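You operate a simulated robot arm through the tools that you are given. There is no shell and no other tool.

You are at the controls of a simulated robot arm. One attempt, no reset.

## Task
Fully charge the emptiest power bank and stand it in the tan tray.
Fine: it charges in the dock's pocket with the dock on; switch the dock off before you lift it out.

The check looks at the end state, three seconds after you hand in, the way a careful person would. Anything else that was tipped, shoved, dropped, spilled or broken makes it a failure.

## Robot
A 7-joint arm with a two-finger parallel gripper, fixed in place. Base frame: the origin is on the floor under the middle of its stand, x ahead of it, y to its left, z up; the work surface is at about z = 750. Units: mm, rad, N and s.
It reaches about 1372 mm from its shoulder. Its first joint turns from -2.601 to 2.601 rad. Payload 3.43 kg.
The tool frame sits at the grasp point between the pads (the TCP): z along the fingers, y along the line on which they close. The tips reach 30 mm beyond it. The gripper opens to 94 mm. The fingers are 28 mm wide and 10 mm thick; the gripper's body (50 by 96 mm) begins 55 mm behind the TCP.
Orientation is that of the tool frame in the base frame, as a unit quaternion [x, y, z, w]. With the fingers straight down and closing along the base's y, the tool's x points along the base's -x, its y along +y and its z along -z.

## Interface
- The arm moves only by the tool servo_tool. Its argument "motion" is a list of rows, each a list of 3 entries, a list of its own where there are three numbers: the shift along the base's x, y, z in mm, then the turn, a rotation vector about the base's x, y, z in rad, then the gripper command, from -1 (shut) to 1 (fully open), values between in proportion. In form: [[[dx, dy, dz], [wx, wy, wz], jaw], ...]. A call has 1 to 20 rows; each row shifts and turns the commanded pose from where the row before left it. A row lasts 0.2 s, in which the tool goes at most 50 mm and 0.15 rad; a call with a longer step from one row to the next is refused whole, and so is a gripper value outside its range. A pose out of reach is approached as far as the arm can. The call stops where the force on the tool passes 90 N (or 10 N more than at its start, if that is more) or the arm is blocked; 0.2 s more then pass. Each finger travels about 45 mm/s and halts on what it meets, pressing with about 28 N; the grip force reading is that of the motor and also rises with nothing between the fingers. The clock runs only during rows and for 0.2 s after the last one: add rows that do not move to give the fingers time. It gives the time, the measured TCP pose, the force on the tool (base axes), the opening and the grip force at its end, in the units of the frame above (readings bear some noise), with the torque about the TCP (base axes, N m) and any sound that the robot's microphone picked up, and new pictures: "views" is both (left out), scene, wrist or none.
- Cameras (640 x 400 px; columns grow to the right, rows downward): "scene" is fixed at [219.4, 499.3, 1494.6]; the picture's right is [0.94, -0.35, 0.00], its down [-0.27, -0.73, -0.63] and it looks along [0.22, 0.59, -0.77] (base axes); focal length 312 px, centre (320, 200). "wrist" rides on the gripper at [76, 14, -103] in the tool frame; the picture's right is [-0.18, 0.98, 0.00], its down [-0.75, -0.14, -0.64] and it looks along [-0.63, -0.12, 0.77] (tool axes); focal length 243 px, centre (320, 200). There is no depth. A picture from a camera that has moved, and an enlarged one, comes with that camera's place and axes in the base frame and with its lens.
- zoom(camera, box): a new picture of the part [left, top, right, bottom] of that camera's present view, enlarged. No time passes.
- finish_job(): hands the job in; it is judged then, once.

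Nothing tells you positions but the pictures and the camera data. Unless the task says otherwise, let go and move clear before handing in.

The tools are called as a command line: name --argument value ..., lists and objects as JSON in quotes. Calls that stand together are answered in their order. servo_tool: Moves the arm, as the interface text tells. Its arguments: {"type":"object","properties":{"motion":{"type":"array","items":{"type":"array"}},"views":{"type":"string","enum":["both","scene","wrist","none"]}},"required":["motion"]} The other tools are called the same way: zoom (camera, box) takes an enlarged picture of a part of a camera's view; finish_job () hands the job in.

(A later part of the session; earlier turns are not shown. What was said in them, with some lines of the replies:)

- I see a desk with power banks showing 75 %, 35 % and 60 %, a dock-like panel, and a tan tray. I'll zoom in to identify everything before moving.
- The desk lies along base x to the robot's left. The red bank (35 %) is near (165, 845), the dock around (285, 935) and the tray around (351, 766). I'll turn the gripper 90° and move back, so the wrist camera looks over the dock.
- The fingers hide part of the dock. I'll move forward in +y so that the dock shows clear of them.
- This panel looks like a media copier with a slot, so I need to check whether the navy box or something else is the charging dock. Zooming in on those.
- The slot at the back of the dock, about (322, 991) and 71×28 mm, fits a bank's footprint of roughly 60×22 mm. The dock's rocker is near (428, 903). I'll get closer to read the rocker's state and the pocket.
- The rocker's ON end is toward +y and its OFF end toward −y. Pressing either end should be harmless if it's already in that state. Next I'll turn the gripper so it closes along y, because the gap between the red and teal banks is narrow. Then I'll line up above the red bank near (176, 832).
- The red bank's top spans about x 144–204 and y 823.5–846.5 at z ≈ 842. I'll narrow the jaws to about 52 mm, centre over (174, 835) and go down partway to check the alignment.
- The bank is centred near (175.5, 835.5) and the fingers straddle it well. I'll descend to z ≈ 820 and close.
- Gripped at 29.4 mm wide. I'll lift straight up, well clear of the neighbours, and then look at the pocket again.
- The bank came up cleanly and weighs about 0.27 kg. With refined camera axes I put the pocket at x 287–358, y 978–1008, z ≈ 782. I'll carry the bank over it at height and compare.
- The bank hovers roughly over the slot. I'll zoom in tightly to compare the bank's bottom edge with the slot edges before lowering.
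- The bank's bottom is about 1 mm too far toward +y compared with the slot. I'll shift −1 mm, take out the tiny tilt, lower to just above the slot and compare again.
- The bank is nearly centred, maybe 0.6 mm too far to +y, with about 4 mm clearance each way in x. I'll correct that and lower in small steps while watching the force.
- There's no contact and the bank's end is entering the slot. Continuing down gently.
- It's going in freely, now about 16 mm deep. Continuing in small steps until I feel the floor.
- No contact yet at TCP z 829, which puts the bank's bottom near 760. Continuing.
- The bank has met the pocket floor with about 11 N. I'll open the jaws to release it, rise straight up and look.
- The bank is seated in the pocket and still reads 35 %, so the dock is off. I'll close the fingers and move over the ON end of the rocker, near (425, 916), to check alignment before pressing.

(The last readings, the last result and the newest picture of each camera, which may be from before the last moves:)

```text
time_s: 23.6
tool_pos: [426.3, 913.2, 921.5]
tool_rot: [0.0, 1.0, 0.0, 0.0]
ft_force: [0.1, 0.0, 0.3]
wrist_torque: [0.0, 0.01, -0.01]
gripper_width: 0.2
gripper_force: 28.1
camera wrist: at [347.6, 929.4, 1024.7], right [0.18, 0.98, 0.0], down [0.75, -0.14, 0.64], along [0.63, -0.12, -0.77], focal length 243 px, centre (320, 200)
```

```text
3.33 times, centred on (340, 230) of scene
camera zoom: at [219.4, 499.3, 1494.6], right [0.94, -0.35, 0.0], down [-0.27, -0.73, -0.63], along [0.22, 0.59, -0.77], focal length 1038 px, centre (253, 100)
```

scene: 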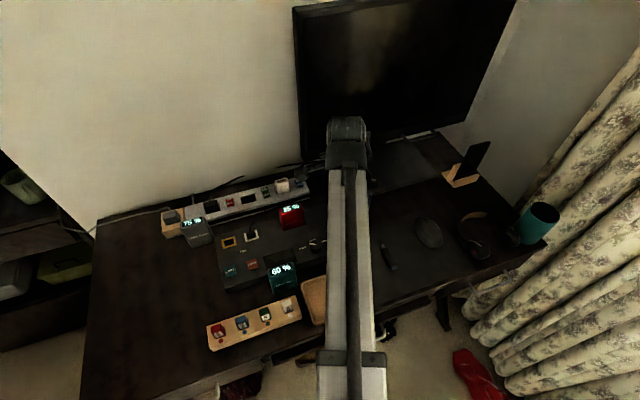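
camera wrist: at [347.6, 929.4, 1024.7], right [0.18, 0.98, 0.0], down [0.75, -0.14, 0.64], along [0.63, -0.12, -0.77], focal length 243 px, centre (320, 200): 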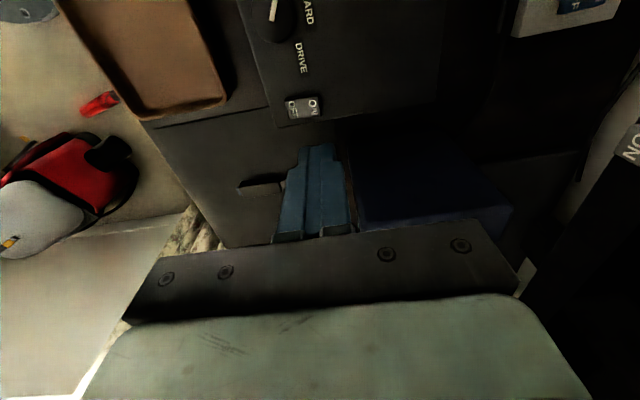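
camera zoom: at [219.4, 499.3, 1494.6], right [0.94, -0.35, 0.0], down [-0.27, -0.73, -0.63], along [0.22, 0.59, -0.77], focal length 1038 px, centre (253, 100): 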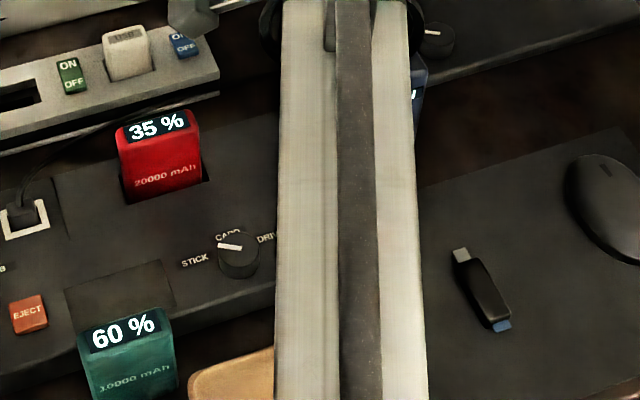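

The ON end of the rocker sits raised at about (424, 909, 797), and the closed fingertips at y ≈ 916 are just above its outer half. I'll lower to just above it and then press in small steps.

servo_tool --motion '[[[-1, -1, -30], [0, 0, 0], -1], [[-1, 0, -30], [0, 0, 0], -1], [[0, 0, -20], [0, 0, 0], -1], [[0, 0, -6], [0, 0, 0], -1], [[0, 0, 0], [0, 0, 0], -1]]' --views "wrist"

zoom --camera "wrist" --box '[260, 70, 380, 190]'

```text
time_s: 24.8
tool_pos: [424.2, 914.3, 835.6]
tool_rot: [-0.001, 1.0, -0.001, -0.001]
ft_force: [-0.4, 0.8, 0.1]
wrist_torque: [-0.05, -0.03, 0.02]
gripper_width: 0.0
gripper_force: 28.0
camera wrist: at [345.3, 929.3, 938.0], right [0.18, 0.98, 0.0], down [0.75, -0.14, 0.64], along [0.63, -0.12, -0.77], focal length 243 px, centre (320, 200)
```

wrist: 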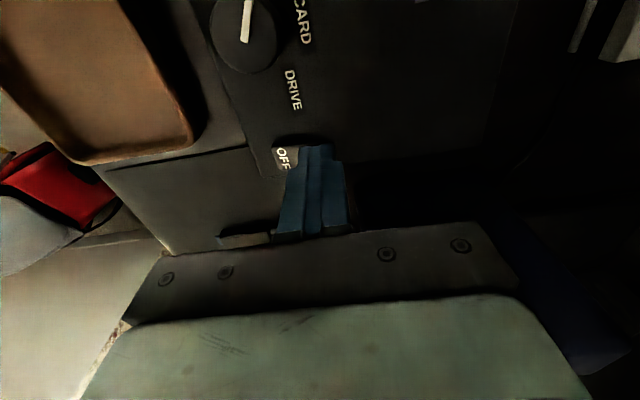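

```text
3.33 times, centred on (320, 130) of wrist
camera zoom: at [345.3, 929.3, 938.0], right [0.18, 0.98, 0.0], down [0.75, -0.14, 0.64], along [0.63, -0.12, -0.77], focal length 809 px, centre (320, 433)
```

zoom: 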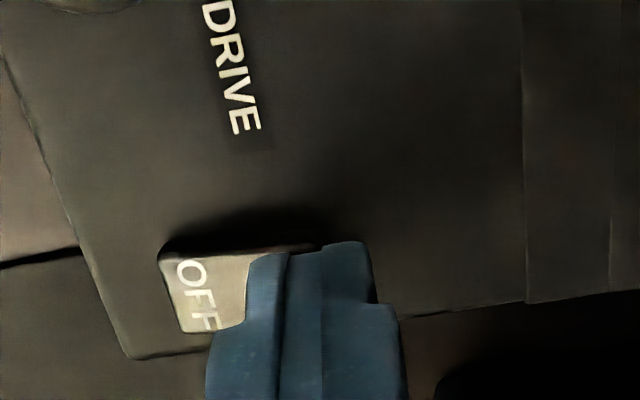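

The tip covers the whole ON half right up to the pivot. I'll shift 3 mm outward in +y and press in small steps.

servo_tool --motion '[[[0, 3, 0], [0, 0, 0], -1], [[0, 0, -3], [0, 0, 0], -1], [[0, 0, -2], [0, 0, 0], -1], [[0, 0, -2], [0, 0, 0], -1], [[0, 0, 0], [0, 0, 0], -1]]' --views "none"

```text
time_s: 26.0
tool_pos: [423.1, 918.9, 828.7]
tool_rot: [0.0, 1.0, 0.001, 0.0]
ft_force: [0.3, 1.2, 0.3]
wrist_torque: [0.02, -0.01, -0.04]
gripper_width: 0.0
gripper_force: 28.1
```

servo_tool --motion '[[[0, 0, -2], [0, 0, 0], -1], [[0, 0, -1], [0, 0, 0], -1], [[0, 0, 0], [0, 0, 0], -1]]' --views "none"

```text
time_s: 26.8
tool_pos: [421.8, 918.5, 825.6]
tool_rot: [0.0, 1.0, 0.0, 0.0]
ft_force: [-0.3, -0.1, 0.0]
wrist_torque: [0.02, -0.01, -0.01]
gripper_width: 0.1
gripper_force: 28.0
```

No contact yet at tip z ≈ 796. Continuing down.

servo_tool --motion '[[[1, 0, -1.5], [0, 0, 0], -1], [[0, 0, -1.5], [0, 0, 0], -1], [[0, 0, 0], [0, 0, 0], -1]]' --views "wrist"

zoom --camera "wrist" --box '[260, 70, 380, 190]'

```text
time_s: 27.6
tool_pos: [423.6, 917.9, 824.6]
tool_rot: [0.0, 1.0, 0.002, 0.0]
ft_force: [-1.9, 0.0, 19.9]
wrist_torque: [-0.2, 0.03, -0.01]
gripper_width: 0.1
gripper_force: 28.1
camera wrist: at [345.6, 932.3, 926.5], right [0.18, 0.98, 0.0], down [0.75, -0.14, 0.64], along [0.63, -0.12, -0.77], focal length 243 px, centre (320, 200)
```

wrist: 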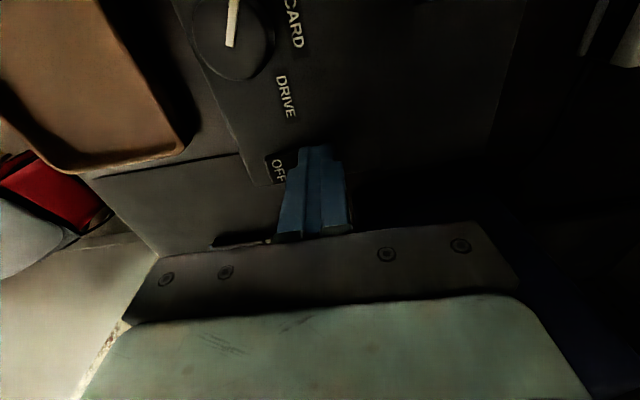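

```text
3.33 times, centred on (320, 130) of wrist
camera zoom: at [345.6, 932.3, 926.5], right [0.18, 0.98, 0.0], down [0.75, -0.14, 0.64], along [0.63, -0.12, -0.77], focal length 809 px, centre (320, 433)
```

zoom: 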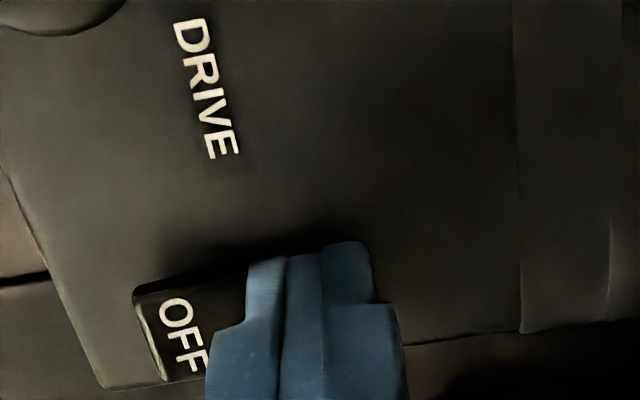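

The OFF end's shading changed and its end is now raised, so the rocker seems to have flipped to ON. I'll lift off and check the bank's display.

servo_tool --motion '[[[0, 0, 20], [0, 0, 0], -1], [[0, 0, 40], [0, 0, 0], -1], [[0, 0, 40], [0, 0, 0], -1]]' --views "both"

zoom --camera "scene" --box '[220, 170, 360, 300]'

zoom --camera "wrist" --box '[260, 70, 380, 190]'

```text
time_s: 28.4
tool_pos: [423.4, 919.1, 921.5]
tool_rot: [0.0, 1.0, 0.0, 0.0]
ft_force: [0.4, -0.5, -0.3]
wrist_torque: [-0.01, 0.01, 0.0]
gripper_width: 0.0
gripper_force: 28.4
camera wrist: at [345.9, 933.2, 1023.0], right [0.18, 0.98, 0.0], down [0.75, -0.14, 0.64], along [0.63, -0.12, -0.77], focal length 243 px, centre (320, 200)
```

scene: 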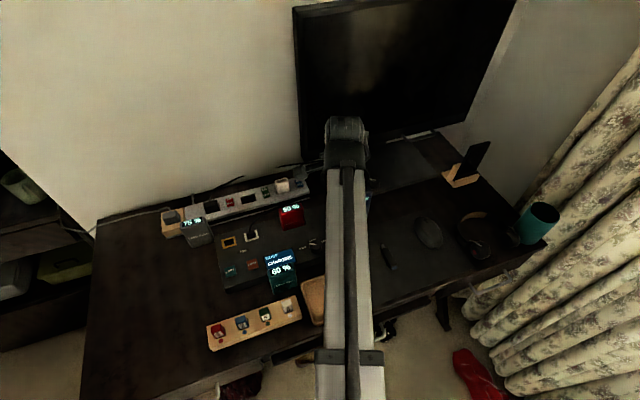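
wrist: 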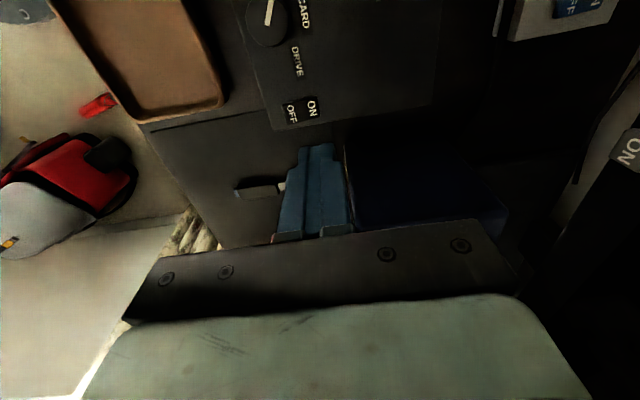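

```text
3.08 times, centred on (290, 235) of scene
camera zoom: at [219.4, 499.3, 1494.6], right [0.94, -0.35, 0.0], down [-0.27, -0.73, -0.63], along [0.22, 0.59, -0.77], focal length 958 px, centre (412, 92)
```

zoom: 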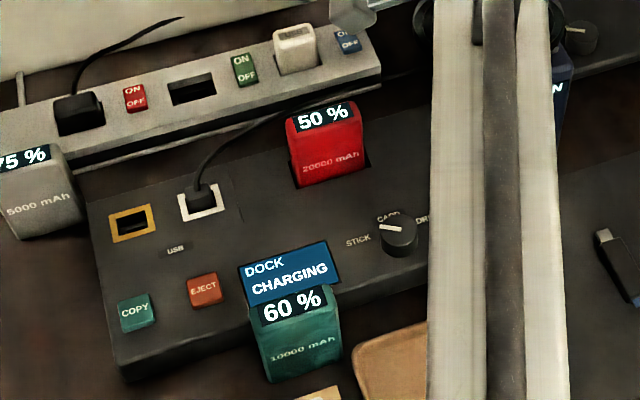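

```text
3.33 times, centred on (320, 130) of wrist
camera zoom: at [345.9, 933.2, 1023.0], right [0.18, 0.98, 0.0], down [0.75, -0.14, 0.64], along [0.63, -0.12, -0.77], focal length 809 px, centre (320, 433)
```

zoom: 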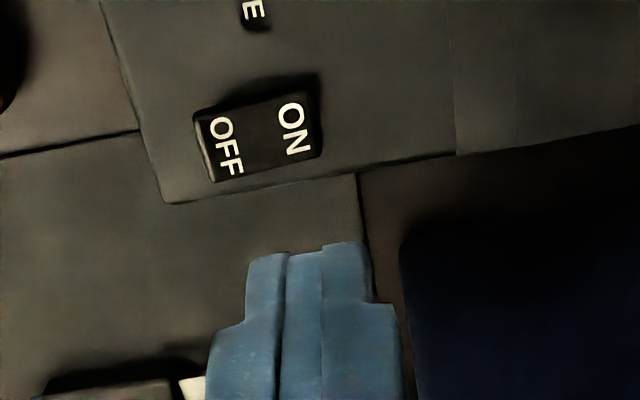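

The dock display reads "DOCK CHARGING" and the bank is already at 50 %. While it charges I'll move over the OFF end and wait.

servo_tool --motion '[[[0, -19, 0], [0, 0, 0], -1], [[0, -18, 0], [0, 0, 0], -1], [[0, 0, 0], [0, 0, 0], -1], [[0, 0, 0], [0, 0, 0], -1], [[0, 0, 0], [0, 0, 0], -1], [[0, 0, 0], [0, 0, 0], -1], [[0, 0, 0], [0, 0, 0], -1], [[0, 0, 0], [0, 0, 0], -1], [[0, 0, 0], [0, 0, 0], -1], [[0, 0, 0], [0, 0, 0], -1], [[0, 0, 0], [0, 0, 0], -1], [[0, 0, 0], [0, 0, 0], -1]]' --views "both"

zoom --camera "scene" --box '[220, 170, 360, 300]'

zoom --camera "wrist" --box '[260, 70, 380, 190]'

```text
time_s: 31.0
tool_pos: [423.9, 881.3, 920.3]
tool_rot: [0.0, 1.0, -0.001, 0.0]
ft_force: [-0.8, 0.0, -0.2]
wrist_torque: [0.0, 0.01, 0.02]
gripper_width: 0.0
gripper_force: 28.6
camera wrist: at [345.7, 895.2, 1023.6], right [0.18, 0.98, 0.0], down [0.75, -0.14, 0.64], along [0.63, -0.12, -0.77], focal length 243 px, centre (320, 200)
```

scene: 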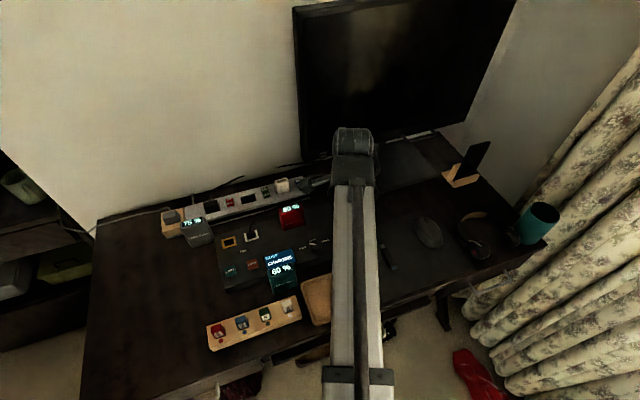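
wrist: 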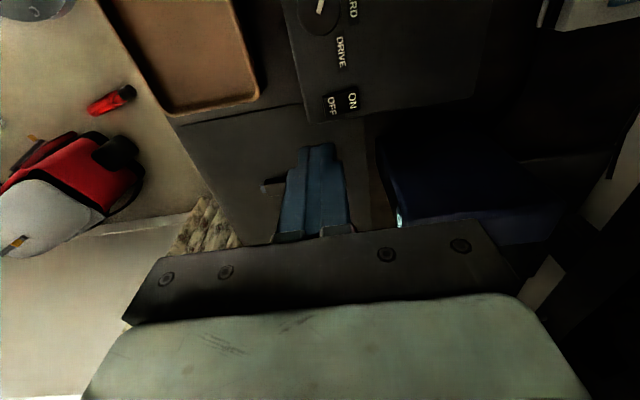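

```text
3.08 times, centred on (290, 235) of scene
camera zoom: at [219.4, 499.3, 1494.6], right [0.94, -0.35, 0.0], down [-0.27, -0.73, -0.63], along [0.22, 0.59, -0.77], focal length 958 px, centre (412, 92)
```

zoom: 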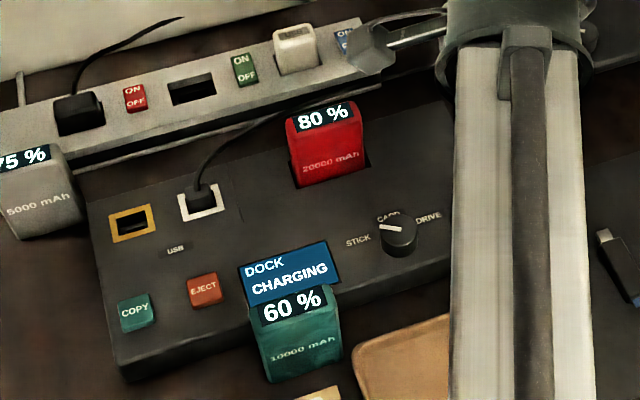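

```text
3.33 times, centred on (320, 130) of wrist
camera zoom: at [345.7, 895.2, 1023.6], right [0.18, 0.98, 0.0], down [0.75, -0.14, 0.64], along [0.63, -0.12, -0.77], focal length 809 px, centre (320, 433)
```

zoom: 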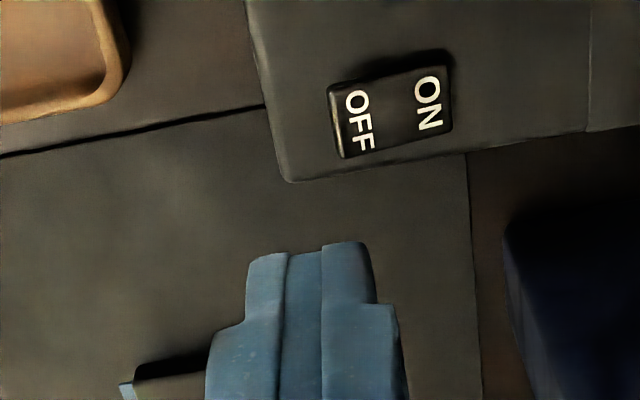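

80 % now, rising about 12 % per second. I'll wait about three more seconds above the OFF end.

servo_tool --motion '[[[0, 2, -30], [0, 0, 0], -1], [[0, 0, -30], [0, 0, 0], -1], [[0, 0, -20], [0, 0, 0], -1], [[0, 0, 0], [0, 0, 0], -1], [[0, 0, 0], [0, 0, 0], -1], [[0, 0, 0], [0, 0, 0], -1], [[0, 0, 0], [0, 0, 0], -1], [[0, 0, 0], [0, 0, 0], -1], [[0, 0, 0], [0, 0, 0], -1], [[0, 0, 0], [0, 0, 0], -1], [[0, 0, 0], [0, 0, 0], -1], [[0, 0, 0], [0, 0, 0], -1], [[0, 0, 0], [0, 0, 0], -1], [[0, 0, 0], [0, 0, 0], -1]]' --views "both"

zoom --camera "scene" --box '[220, 170, 360, 300]'

zoom --camera "wrist" --box '[260, 70, 380, 190]'

```text
time_s: 34.0
tool_pos: [424.6, 883.8, 841.8]
tool_rot: [0.0, 1.0, 0.0, 0.001]
ft_force: [0.6, 0.3, 0.7]
wrist_torque: [-0.03, -0.01, 0.0]
gripper_width: 0.1
gripper_force: 28.0
camera wrist: at [346.3, 898.1, 944.7], right [0.18, 0.98, 0.0], down [0.75, -0.14, 0.64], along [0.63, -0.12, -0.77], focal length 243 px, centre (320, 200)
```

scene: 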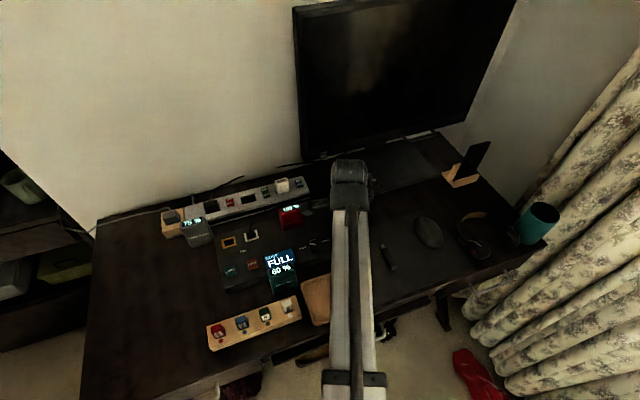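
wrist: 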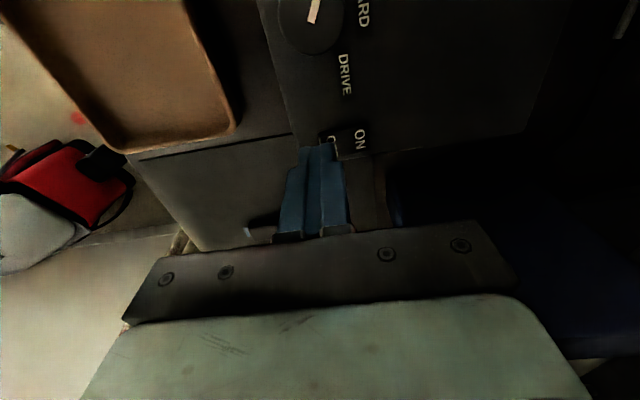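

```text
3.08 times, centred on (290, 235) of scene
camera zoom: at [219.4, 499.3, 1494.6], right [0.94, -0.35, 0.0], down [-0.27, -0.73, -0.63], along [0.22, 0.59, -0.77], focal length 958 px, centre (412, 92)
```

zoom: 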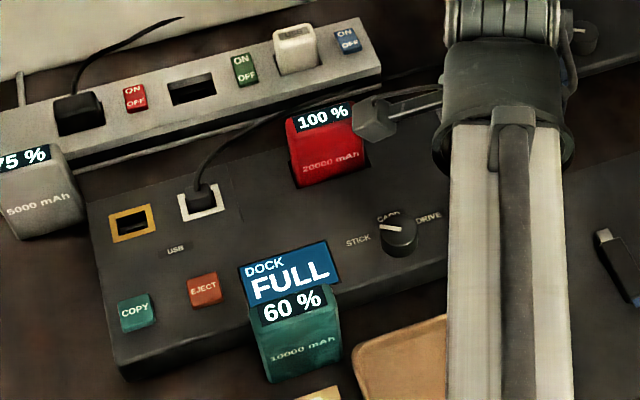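

```text
3.33 times, centred on (320, 130) of wrist
camera zoom: at [346.3, 898.1, 944.7], right [0.18, 0.98, 0.0], down [0.75, -0.14, 0.64], along [0.63, -0.12, -0.77], focal length 809 px, centre (320, 433)
```

zoom: 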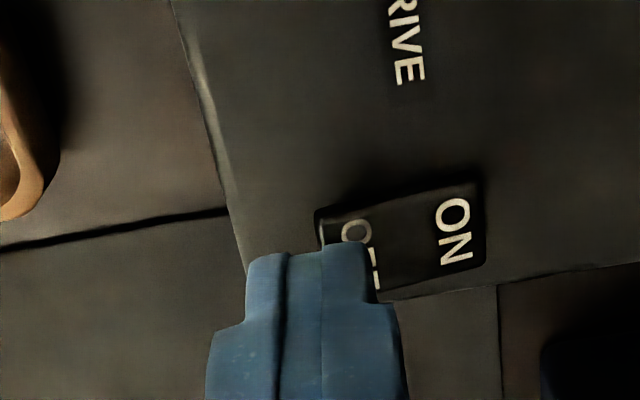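

The bank reads 100 % and the dock says FULL. Now I'll press the OFF end down in small steps.

servo_tool --motion '[[[0, 0, -6], [0, 0, 0], -1], [[0, 0, -5], [0, 0, 0], -1], [[0, 0, -3], [0, 0, 0], -1], [[0, 0, -2], [0, 0, 0], -1], [[0, 0, 0], [0, 0, 0], -1]]' --views "none"

```text
time_s: 35.2
tool_pos: [422.6, 883.8, 825.4]
tool_rot: [0.0, 1.0, -0.001, 0.0]
ft_force: [-0.5, 0.1, -0.5]
wrist_torque: [0.0, 0.01, 0.0]
gripper_width: 0.0
gripper_force: 28.0
```

servo_tool --motion '[[[0, 0, -1.5], [0, 0, 0], -1], [[0, 0, -1.5], [0, 0, 0], -1], [[0, 0, 0], [0, 0, 0], -1]]' --views "both"

zoom --camera "scene" --box '[220, 170, 360, 300]'

zoom --camera "wrist" --box '[260, 70, 380, 190]'

```text
time_s: 36.0
tool_pos: [423.4, 882.3, 824.4]
tool_rot: [0.0, 1.0, 0.002, 0.001]
ft_force: [2.1, 2.1, 24.1]
wrist_torque: [0.32, -0.1, -0.02]
gripper_width: 0.1
gripper_force: 28.1
camera wrist: at [345.4, 897.3, 926.6], right [0.18, 0.98, 0.0], down [0.75, -0.14, 0.64], along [0.63, -0.12, -0.77], focal length 243 px, centre (320, 200)
```

scene: 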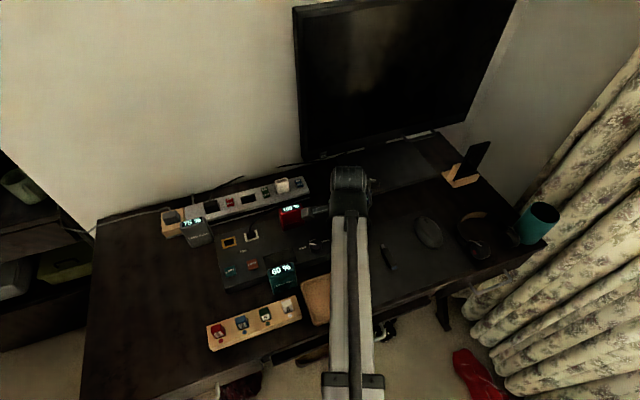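
wrist: 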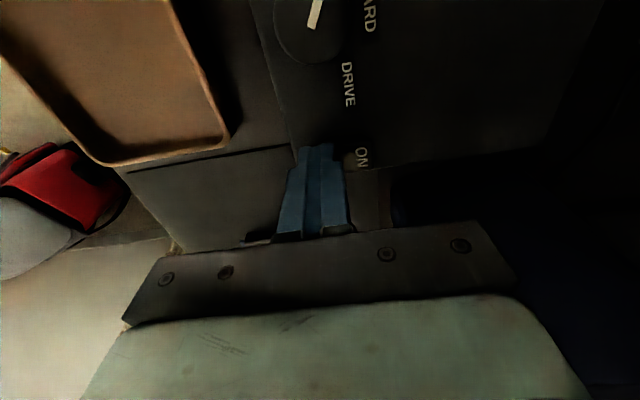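

```text
3.08 times, centred on (290, 235) of scene
camera zoom: at [219.4, 499.3, 1494.6], right [0.94, -0.35, 0.0], down [-0.27, -0.73, -0.63], along [0.22, 0.59, -0.77], focal length 958 px, centre (412, 92)
```

zoom: 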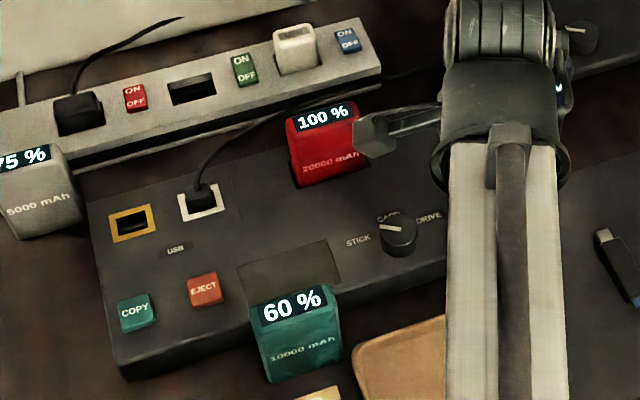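

```text
3.33 times, centred on (320, 130) of wrist
camera zoom: at [345.4, 897.3, 926.6], right [0.18, 0.98, 0.0], down [0.75, -0.14, 0.64], along [0.63, -0.12, -0.77], focal length 809 px, centre (320, 433)
```

zoom: 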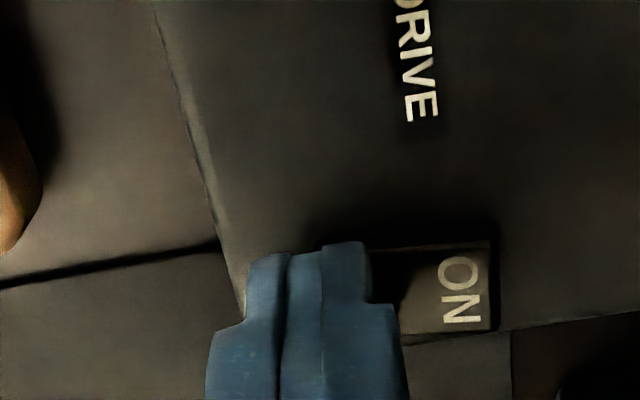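

The dock display is dark, so it's off, and the bank still shows 100 %. I'll back off and return above the bank with the jaws partly open.

servo_tool --motion '[[[0, 0, 20], [0, 0, 0], -1], [[0, 0, 40], [0, 0, 0], -1], [[0, 0, 40], [0, 0, 0], -1], [[0, 0, 40], [0, 0, 0], -1], [[0, 0, 28], [0, 0, 0], -1], [[-25.5, 26.5, 0], [0, 0, 0], -0.5], [[-25.5, 26.5, 0], [0, 0, 0], 0.1], [[-25.5, 26.5, 0], [0, 0, 0], 0.1], [[-25.5, 26.5, 0], [0, 0, 0], 0.1], [[0, 0, 0], [0, 0, 0], 0.1], [[0, 0, 0], [0, 0, 0], 0.1]]' --views "both"

zoom --camera "wrist" --box '[220, 30, 420, 200]'

```text
time_s: 38.4
tool_pos: [322.0, 988.1, 989.9]
tool_rot: [0.0, 1.0, 0.001, 0.001]
ft_force: [-1.0, 0.4, 0.6]
wrist_torque: [0.03, 0.0, -0.01]
gripper_width: 51.5
gripper_force: 0.1
camera wrist: at [243.3, 1003.2, 1093.1], right [0.18, 0.98, 0.0], down [0.75, -0.14, 0.64], along [0.63, -0.12, -0.77], focal length 243 px, centre (320, 200)
```

scene: 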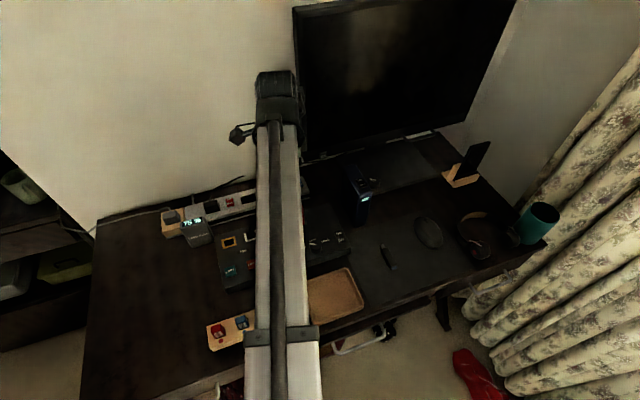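
wrist: 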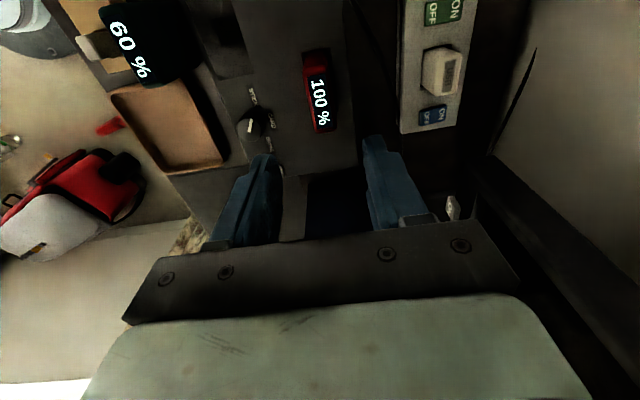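

```text
2.35 times, centred on (320, 115) of wrist
camera zoom: at [243.3, 1003.2, 1093.1], right [0.18, 0.98, 0.0], down [0.75, -0.14, 0.64], along [0.63, -0.12, -0.77], focal length 571 px, centre (320, 400)
```

zoom: 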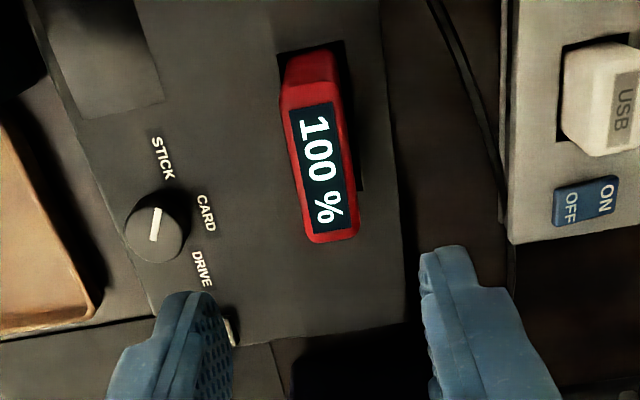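

The dock is off and the bank sits exactly where I left it. I'll descend along the same line and grip it.

servo_tool --motion '[[[0, 0, -40], [0, 0, 0], 0.1], [[0, 0, -40], [0, 0, 0], 0.1], [[0, 0, -40], [0, 0, 0], 0.1], [[0, 0, -30], [0, 0, 0], 0.1], [[0, 0, -13], [0, 0, 0], 0.1], [[0, 0, 0], [0, 0, 0], 0.1], [[0, 0, 0], [0, 0, 0], -0.2], [[0, 0, 0], [0, 0, 0], -0.5], [[0, 0, 0], [0, 0, 0], -0.8], [[0, 0, 0], [0, 0, 0], -1], [[0, 0, 0], [0, 0, 0], -1]]' --views "wrist"

```text
time_s: 40.8
tool_pos: [321.4, 988.3, 829.5]
tool_rot: [0.0, 1.0, 0.0, 0.0]
ft_force: [0.6, 0.1, 0.3]
wrist_torque: [0.03, -0.04, 0.01]
gripper_width: 29.1
gripper_force: 28.3
camera wrist: at [244.1, 1003.4, 930.5], right [0.18, 0.98, 0.0], down [0.75, -0.14, 0.64], along [0.63, -0.12, -0.77], focal length 243 px, centre (320, 200)
```

wrist: 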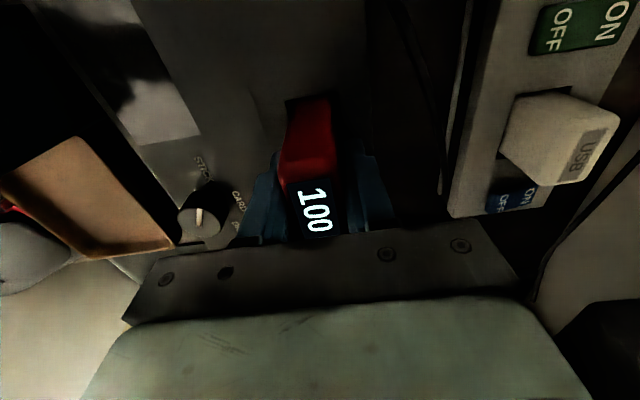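

Gripped at 29.1 mm again. Before moving I'll confirm the dock display is still dark, then lift straight up slowly.

zoom --camera "wrist" --box '[100, 60, 260, 200]'

servo_tool --motion '[[[0, 0, 5], [0, 0, 0], -1], [[0, 0, 10], [0, 0, 0], -1], [[0, 0, 15], [0, 0, 0], -1], [[0, 0, 20], [0, 0, 0], -1], [[0, 0, 30], [0, 0, 0], -1], [[0, 0, 30], [0, 0, 0], -1], [[0, 0, 10], [0, 0, 0], -1], [[0, 0, 0], [0, 0, 0], -1]]' --views "both"

```text
2.86 times, centred on (180, 130) of wrist
camera zoom: at [244.1, 1003.4, 930.5], right [0.18, 0.98, 0.0], down [0.75, -0.14, 0.64], along [0.63, -0.12, -0.77], focal length 693 px, centre (720, 400)
```

zoom: 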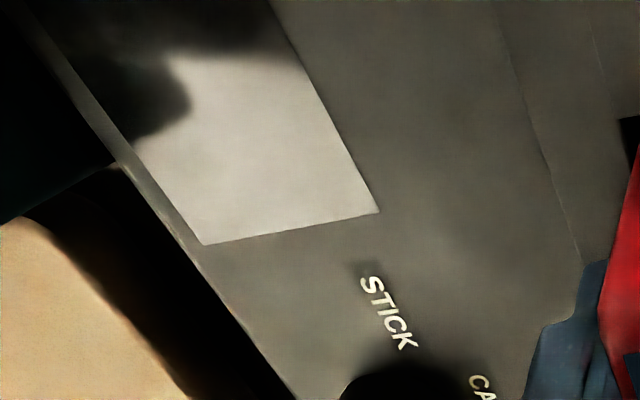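

```text
time_s: 42.6
tool_pos: [322.3, 990.8, 949.4]
tool_rot: [0.0, 1.0, 0.0, 0.001]
ft_force: [-0.3, -1.6, -2.3]
wrist_torque: [0.0, -0.01, 0.01]
gripper_width: 29.2
gripper_force: 27.8
camera wrist: at [245.2, 1005.4, 1051.0], right [0.18, 0.98, 0.0], down [0.75, -0.14, 0.64], along [0.63, -0.12, -0.77], focal length 243 px, centre (320, 200)
```

scene: 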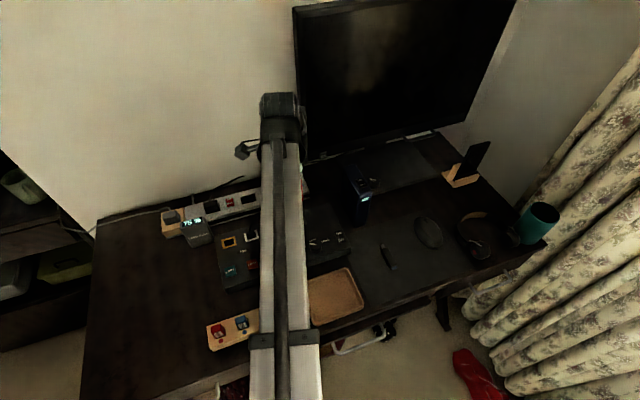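
wrist: 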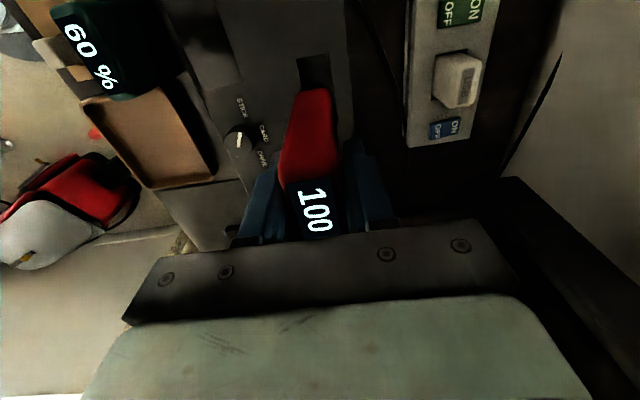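

The bank is out, showing 100 %, with the dock off. Next I'll carry it to the tray, centred at about (351, 770).

servo_tool --motion '[[[4, -36, 0], [0, 0, 0], -1], [[5, -36, 0], [0, 0, 0], -1], [[5, -37, 0], [0, 0, 0], -1], [[5, -37, 0], [0, 0, 0], -1], [[5, -37, 0], [0, 0, 0], -1], [[4, -36, 0], [0, 0, 0], -1], [[0, 0, 0], [0, 0, 0], -1], [[0, 0, 0], [0, 0, 0], -1]]' --views "both"

zoom --camera "wrist" --box '[220, 20, 420, 200]'

zoom --camera "scene" --box '[250, 220, 410, 340]'

```text
time_s: 44.4
tool_pos: [353.1, 770.5, 947.9]
tool_rot: [0.0, 1.0, -0.001, 0.0]
ft_force: [-0.4, -0.5, -3.1]
wrist_torque: [-0.01, -0.01, 0.01]
gripper_width: 29.0
gripper_force: 28.5
camera wrist: at [275.1, 785.1, 1049.6], right [0.18, 0.98, 0.0], down [0.75, -0.14, 0.64], along [0.63, -0.12, -0.77], focal length 243 px, centre (320, 200)
```

scene: 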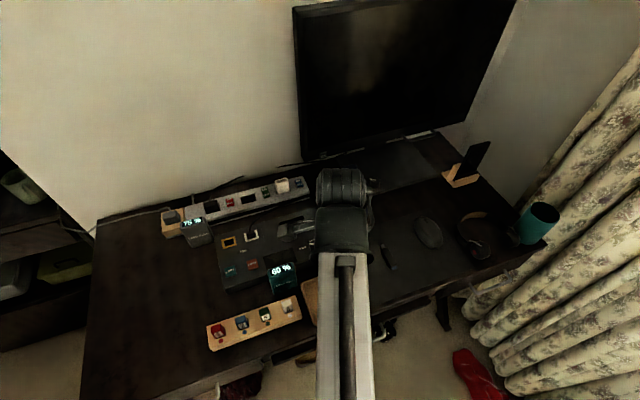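
wrist: 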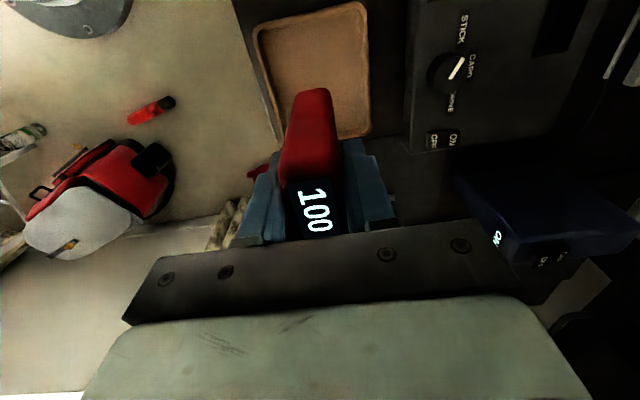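

```text
2.22 times, centred on (320, 110) of wrist
camera zoom: at [275.1, 785.1, 1049.6], right [0.18, 0.98, 0.0], down [0.75, -0.14, 0.64], along [0.63, -0.12, -0.77], focal length 539 px, centre (320, 400)
```

zoom: 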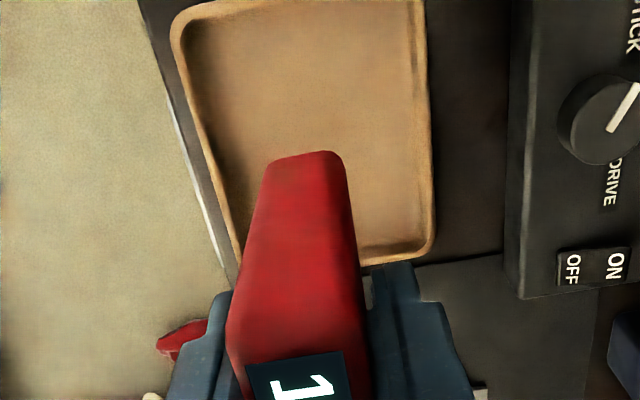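

```text
3.33 times, centred on (330, 280) of scene
camera zoom: at [219.4, 499.3, 1494.6], right [0.94, -0.35, 0.0], down [-0.27, -0.73, -0.63], along [0.22, 0.59, -0.77], focal length 1038 px, centre (287, -67)
```

zoom: 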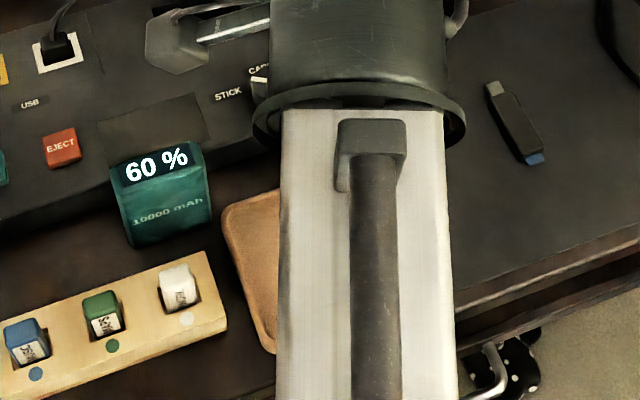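

The tray's centre works out near (348, 771), and the bank is above it. I'll nudge −3 mm in x and lower to a little above the tray floor, then finish in small steps.

servo_tool --motion '[[[-1.5, 0, -30], [0, 0, 0], -1], [[-1.5, 0, -30], [0, 0, 0], -1], [[0, 0, -25], [0, 0, 0], -1], [[0, 0, -15], [0, 0, 0], -1], [[0, 0, -8], [0, 0, 0], -1], [[0, 0, 0], [0, 0, 0], -1]]' --views "wrist"

zoom --camera "wrist" --box '[220, 20, 420, 200]'

```text
time_s: 45.8
tool_pos: [345.5, 770.8, 839.9]
tool_rot: [0.0, 1.0, -0.001, 0.0]
ft_force: [-0.1, -0.4, -2.9]
wrist_torque: [-0.02, -0.02, -0.02]
gripper_width: 29.2
gripper_force: 27.9
camera wrist: at [268.9, 784.9, 941.6], right [0.18, 0.98, 0.0], down [0.75, -0.14, 0.64], along [0.63, -0.12, -0.77], focal length 243 px, centre (320, 200)
```

wrist: 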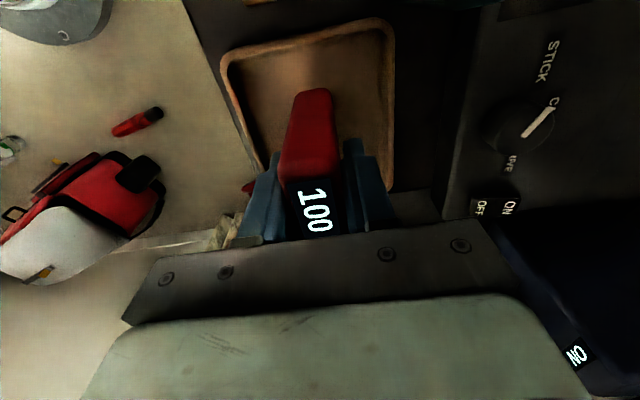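

```text
2.22 times, centred on (320, 110) of wrist
camera zoom: at [268.9, 784.9, 941.6], right [0.18, 0.98, 0.0], down [0.75, -0.14, 0.64], along [0.63, -0.12, -0.77], focal length 539 px, centre (320, 400)
```

zoom: 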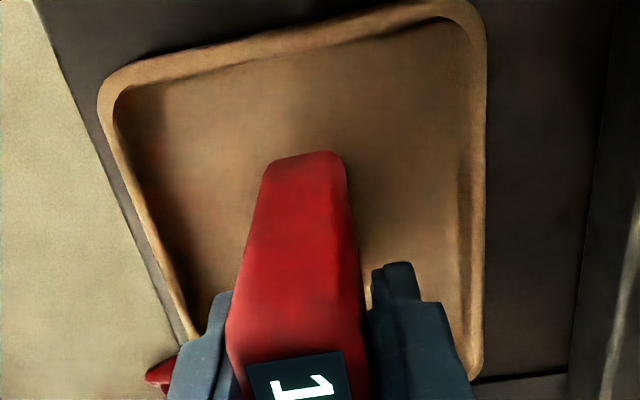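

Well centred inside the tray. Lowering gently to contact.

servo_tool --motion '[[[0, 0, -3], [0, 0, 0], -1], [[0, 0, -3], [0, 0, 0], -1], [[0, 0, -2], [0, 0, 0], -1], [[0, 0, -2], [0, 0, 0], -1], [[0, 0, 0], [0, 0, 0], -1]]' --views "none"

```text
time_s: 47.0
tool_pos: [345.3, 769.8, 830.6]
tool_rot: [0.0, 1.0, 0.001, 0.0]
ft_force: [0.7, -0.2, -1.5]
wrist_torque: [-0.03, -0.04, 0.0]
gripper_width: 28.9
gripper_force: 28.0
```

servo_tool --motion '[[[0, 0, -1.5], [0, 0, 0], -1], [[0, 0, -1.5], [0, 0, 0], -1], [[0, 0, 0], [0, 0, 0], -1]]' --views "none"

```text
time_s: 47.8
tool_pos: [346.5, 770.5, 827.0]
tool_rot: [0.0, 1.0, 0.0, 0.001]
ft_force: [-0.2, 0.5, -2.4]
wrist_torque: [0.01, 0.01, -0.01]
gripper_width: 29.3
gripper_force: 28.4
```

servo_tool --motion '[[[0, 0, -1], [0, 0, 0], -1], [[0, 0, -1], [0, 0, 0], -1], [[0, 0, 0], [0, 0, 0], -1]]' --views "none"

```text
time_s: 48.6
tool_pos: [346.3, 770.0, 825.1]
tool_rot: [0.0, 1.0, -0.001, -0.001]
ft_force: [0.8, 0.0, -1.6]
wrist_torque: [0.01, 0.04, -0.02]
gripper_width: 29.3
gripper_force: 28.2
```

No contact yet. Continuing in 1 mm steps.

servo_tool --motion '[[[0, 0, -1], [0, 0, 0], -1], [[0, 0, 0], [0, 0, 0], -1]]' --views "none"

```text
time_s: 49.2
tool_pos: [347.2, 770.9, 825.3]
tool_rot: [0.0, 1.0, 0.001, 0.0]
ft_force: [-1.4, 1.0, 13.5]
wrist_torque: [-0.09, 0.06, 0.02]
gripper_width: 29.3
gripper_force: 28.6
```

Contact with the tray floor. I'll ease off slightly, open the jaws and rise straight up.

servo_tool --motion '[[[0, 0, 0.4], [0, 0, 0], -1], [[0, 0, 0], [0, 0, 0], -0.25], [[0, 0, 0], [0, 0, 0], 0.0], [[0, 0, 0], [0, 0, 0], 0.1], [[0, 0, 0], [0, 0, 0], 0.1], [[0, 0, 0], [0, 0, 0], 0.1], [[0, 0, 15], [0, 0, 0], 0.1], [[0, 0, 30], [0, 0, 0], 0.1], [[0, 0, 40], [0, 0, 0], 0.1], [[0, 0, 40], [0, 0, 0], 0.1], [[0, 0, 40], [0, 0, 0], 0.1], [[0, 0, 40], [0, 0, 0], 0.1]]' --views "both"

zoom --camera "wrist" --box '[220, 20, 420, 200]'

```text
time_s: 51.8
tool_pos: [343.9, 769.0, 1031.1]
tool_rot: [0.0, 1.0, 0.001, 0.0]
ft_force: [0.9, 0.5, 0.6]
wrist_torque: [0.02, -0.03, 0.0]
gripper_width: 51.6
gripper_force: 0.1
camera wrist: at [266.6, 784.6, 1134.0], right [0.18, 0.98, 0.0], down [0.75, -0.14, 0.64], along [0.63, -0.12, -0.77], focal length 243 px, centre (320, 200)
```

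scene: 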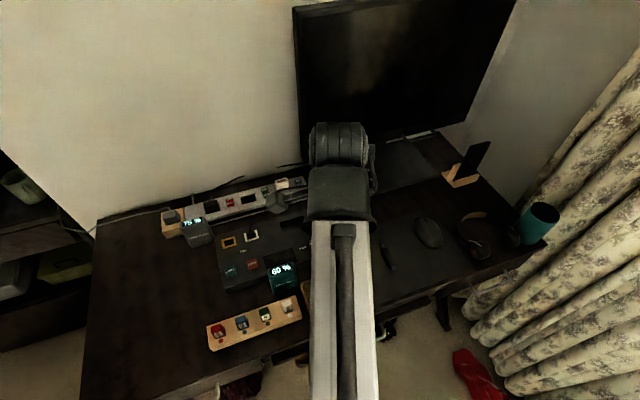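
wrist: 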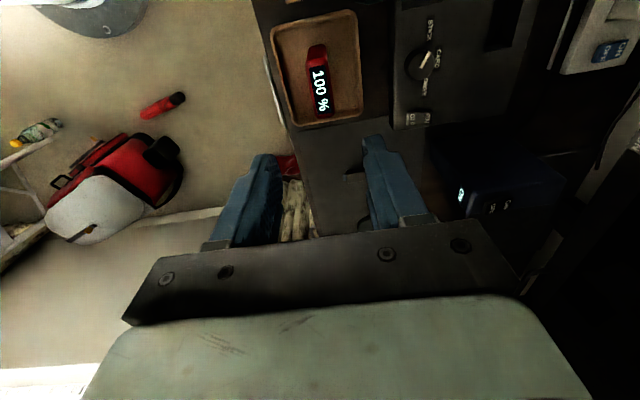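

```text
2.22 times, centred on (320, 110) of wrist
camera zoom: at [266.6, 784.6, 1134.0], right [0.18, 0.98, 0.0], down [0.75, -0.14, 0.64], along [0.63, -0.12, -0.77], focal length 539 px, centre (320, 400)
```

zoom: 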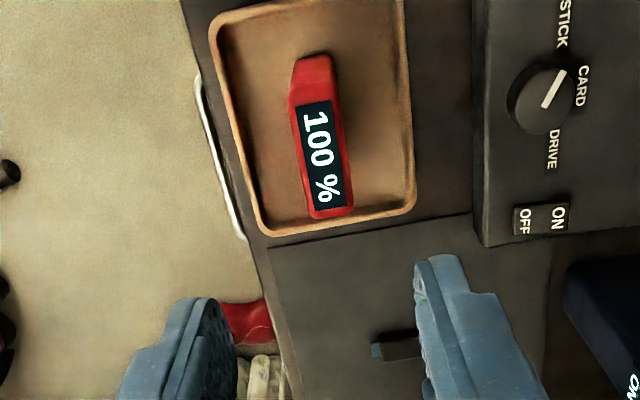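

The bank stands upright in the tray at 100 %. I'll move the arm well clear and check the whole scene before handing in.

servo_tool --motion '[[[0, 0, 40], [0, 0, 0], 0.1], [[35, 0, 30], [0, 0, 0], 0.1], [[45, 0, 10], [0, 0, 0], 0.1], [[45, 0, 0], [0, 0, 0], 0.1], [[45, 0, 0], [0, 0, 0], 0.1], [[45, 0, 0], [0, 0, 0], 0.1], [[40, 0, 0], [0, 0, 0], 0.1], [[0, 0, 0], [0, 0, 0], 0.1]]' --views "scene"

zoom --camera "scene" --box '[190, 180, 380, 350]'

zoom --camera "scene" --box '[300, 150, 480, 300]'

```text
time_s: 53.6
tool_pos: [603.0, 769.9, 1112.0]
tool_rot: [-0.001, 1.0, 0.0, 0.0]
ft_force: [0.2, -0.8, 0.1]
wrist_torque: [0.0, 0.02, 0.0]
gripper_width: 51.5
gripper_force: 0.1
```

scene: 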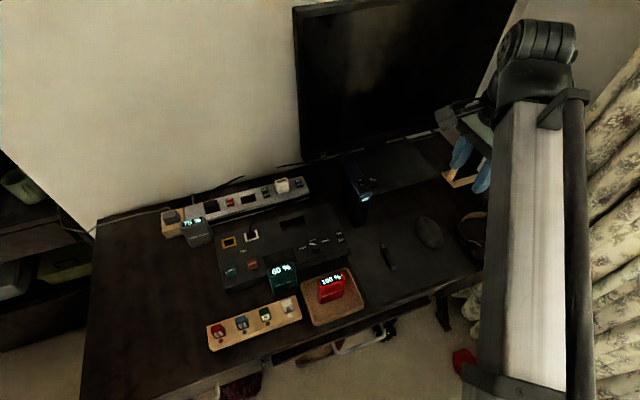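

```text
2.35 times, centred on (285, 265) of scene
camera zoom: at [219.4, 499.3, 1494.6], right [0.94, -0.35, 0.0], down [-0.27, -0.73, -0.63], along [0.22, 0.59, -0.77], focal length 733 px, centre (402, 47)
```

zoom: 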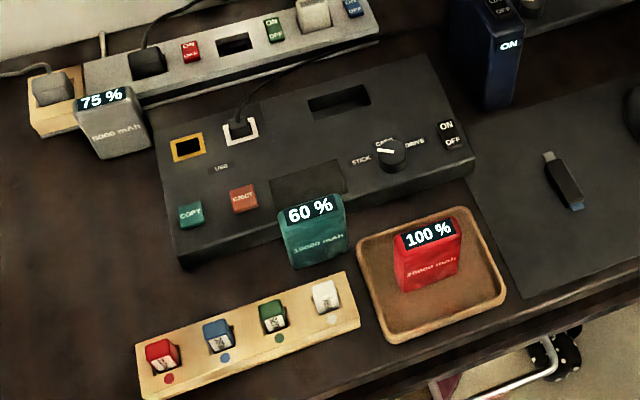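

```text
2.67 times, centred on (390, 225) of scene
camera zoom: at [219.4, 499.3, 1494.6], right [0.94, -0.35, 0.0], down [-0.27, -0.73, -0.63], along [0.22, 0.59, -0.77], focal length 831 px, centre (133, 133)
```

zoom: 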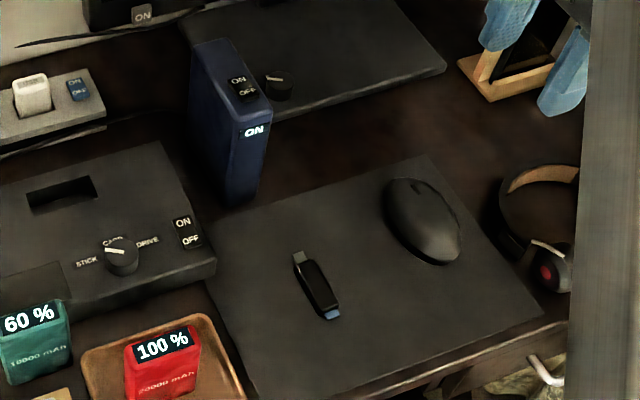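

The red bank, which was the emptiest at 35 %, now stands upright in the tan tray at 100 %. The dock is off, nothing else has moved, and the arm is clear, so I'm handing in.

finish_job

```text
The job is handed in.
```

The red power bank, the emptiest by its display at 35 %, is charged to 100 % and stands upright in the tan tray. I've handed the job in; no verdict has come back.

- **Charging:** I put the bank in the dock's pocket and switched the dock on. Its display went from CHARGING to FULL at 100 %.
- **Dock off before lifting:** I switched the dock off and saw its display go dark before I lifted the bank out.
- **Everything else:** in the last pictures, nothing else on the desk looks moved or tipped, and the arm is clear of the desk items.

I took "emptiest" to mean the lowest percentage shown. By stored charge the grey 5000 mAh bank would be lowest: 75 % is about 3750 mAh, against about 7000 mAh in the red one at the start.
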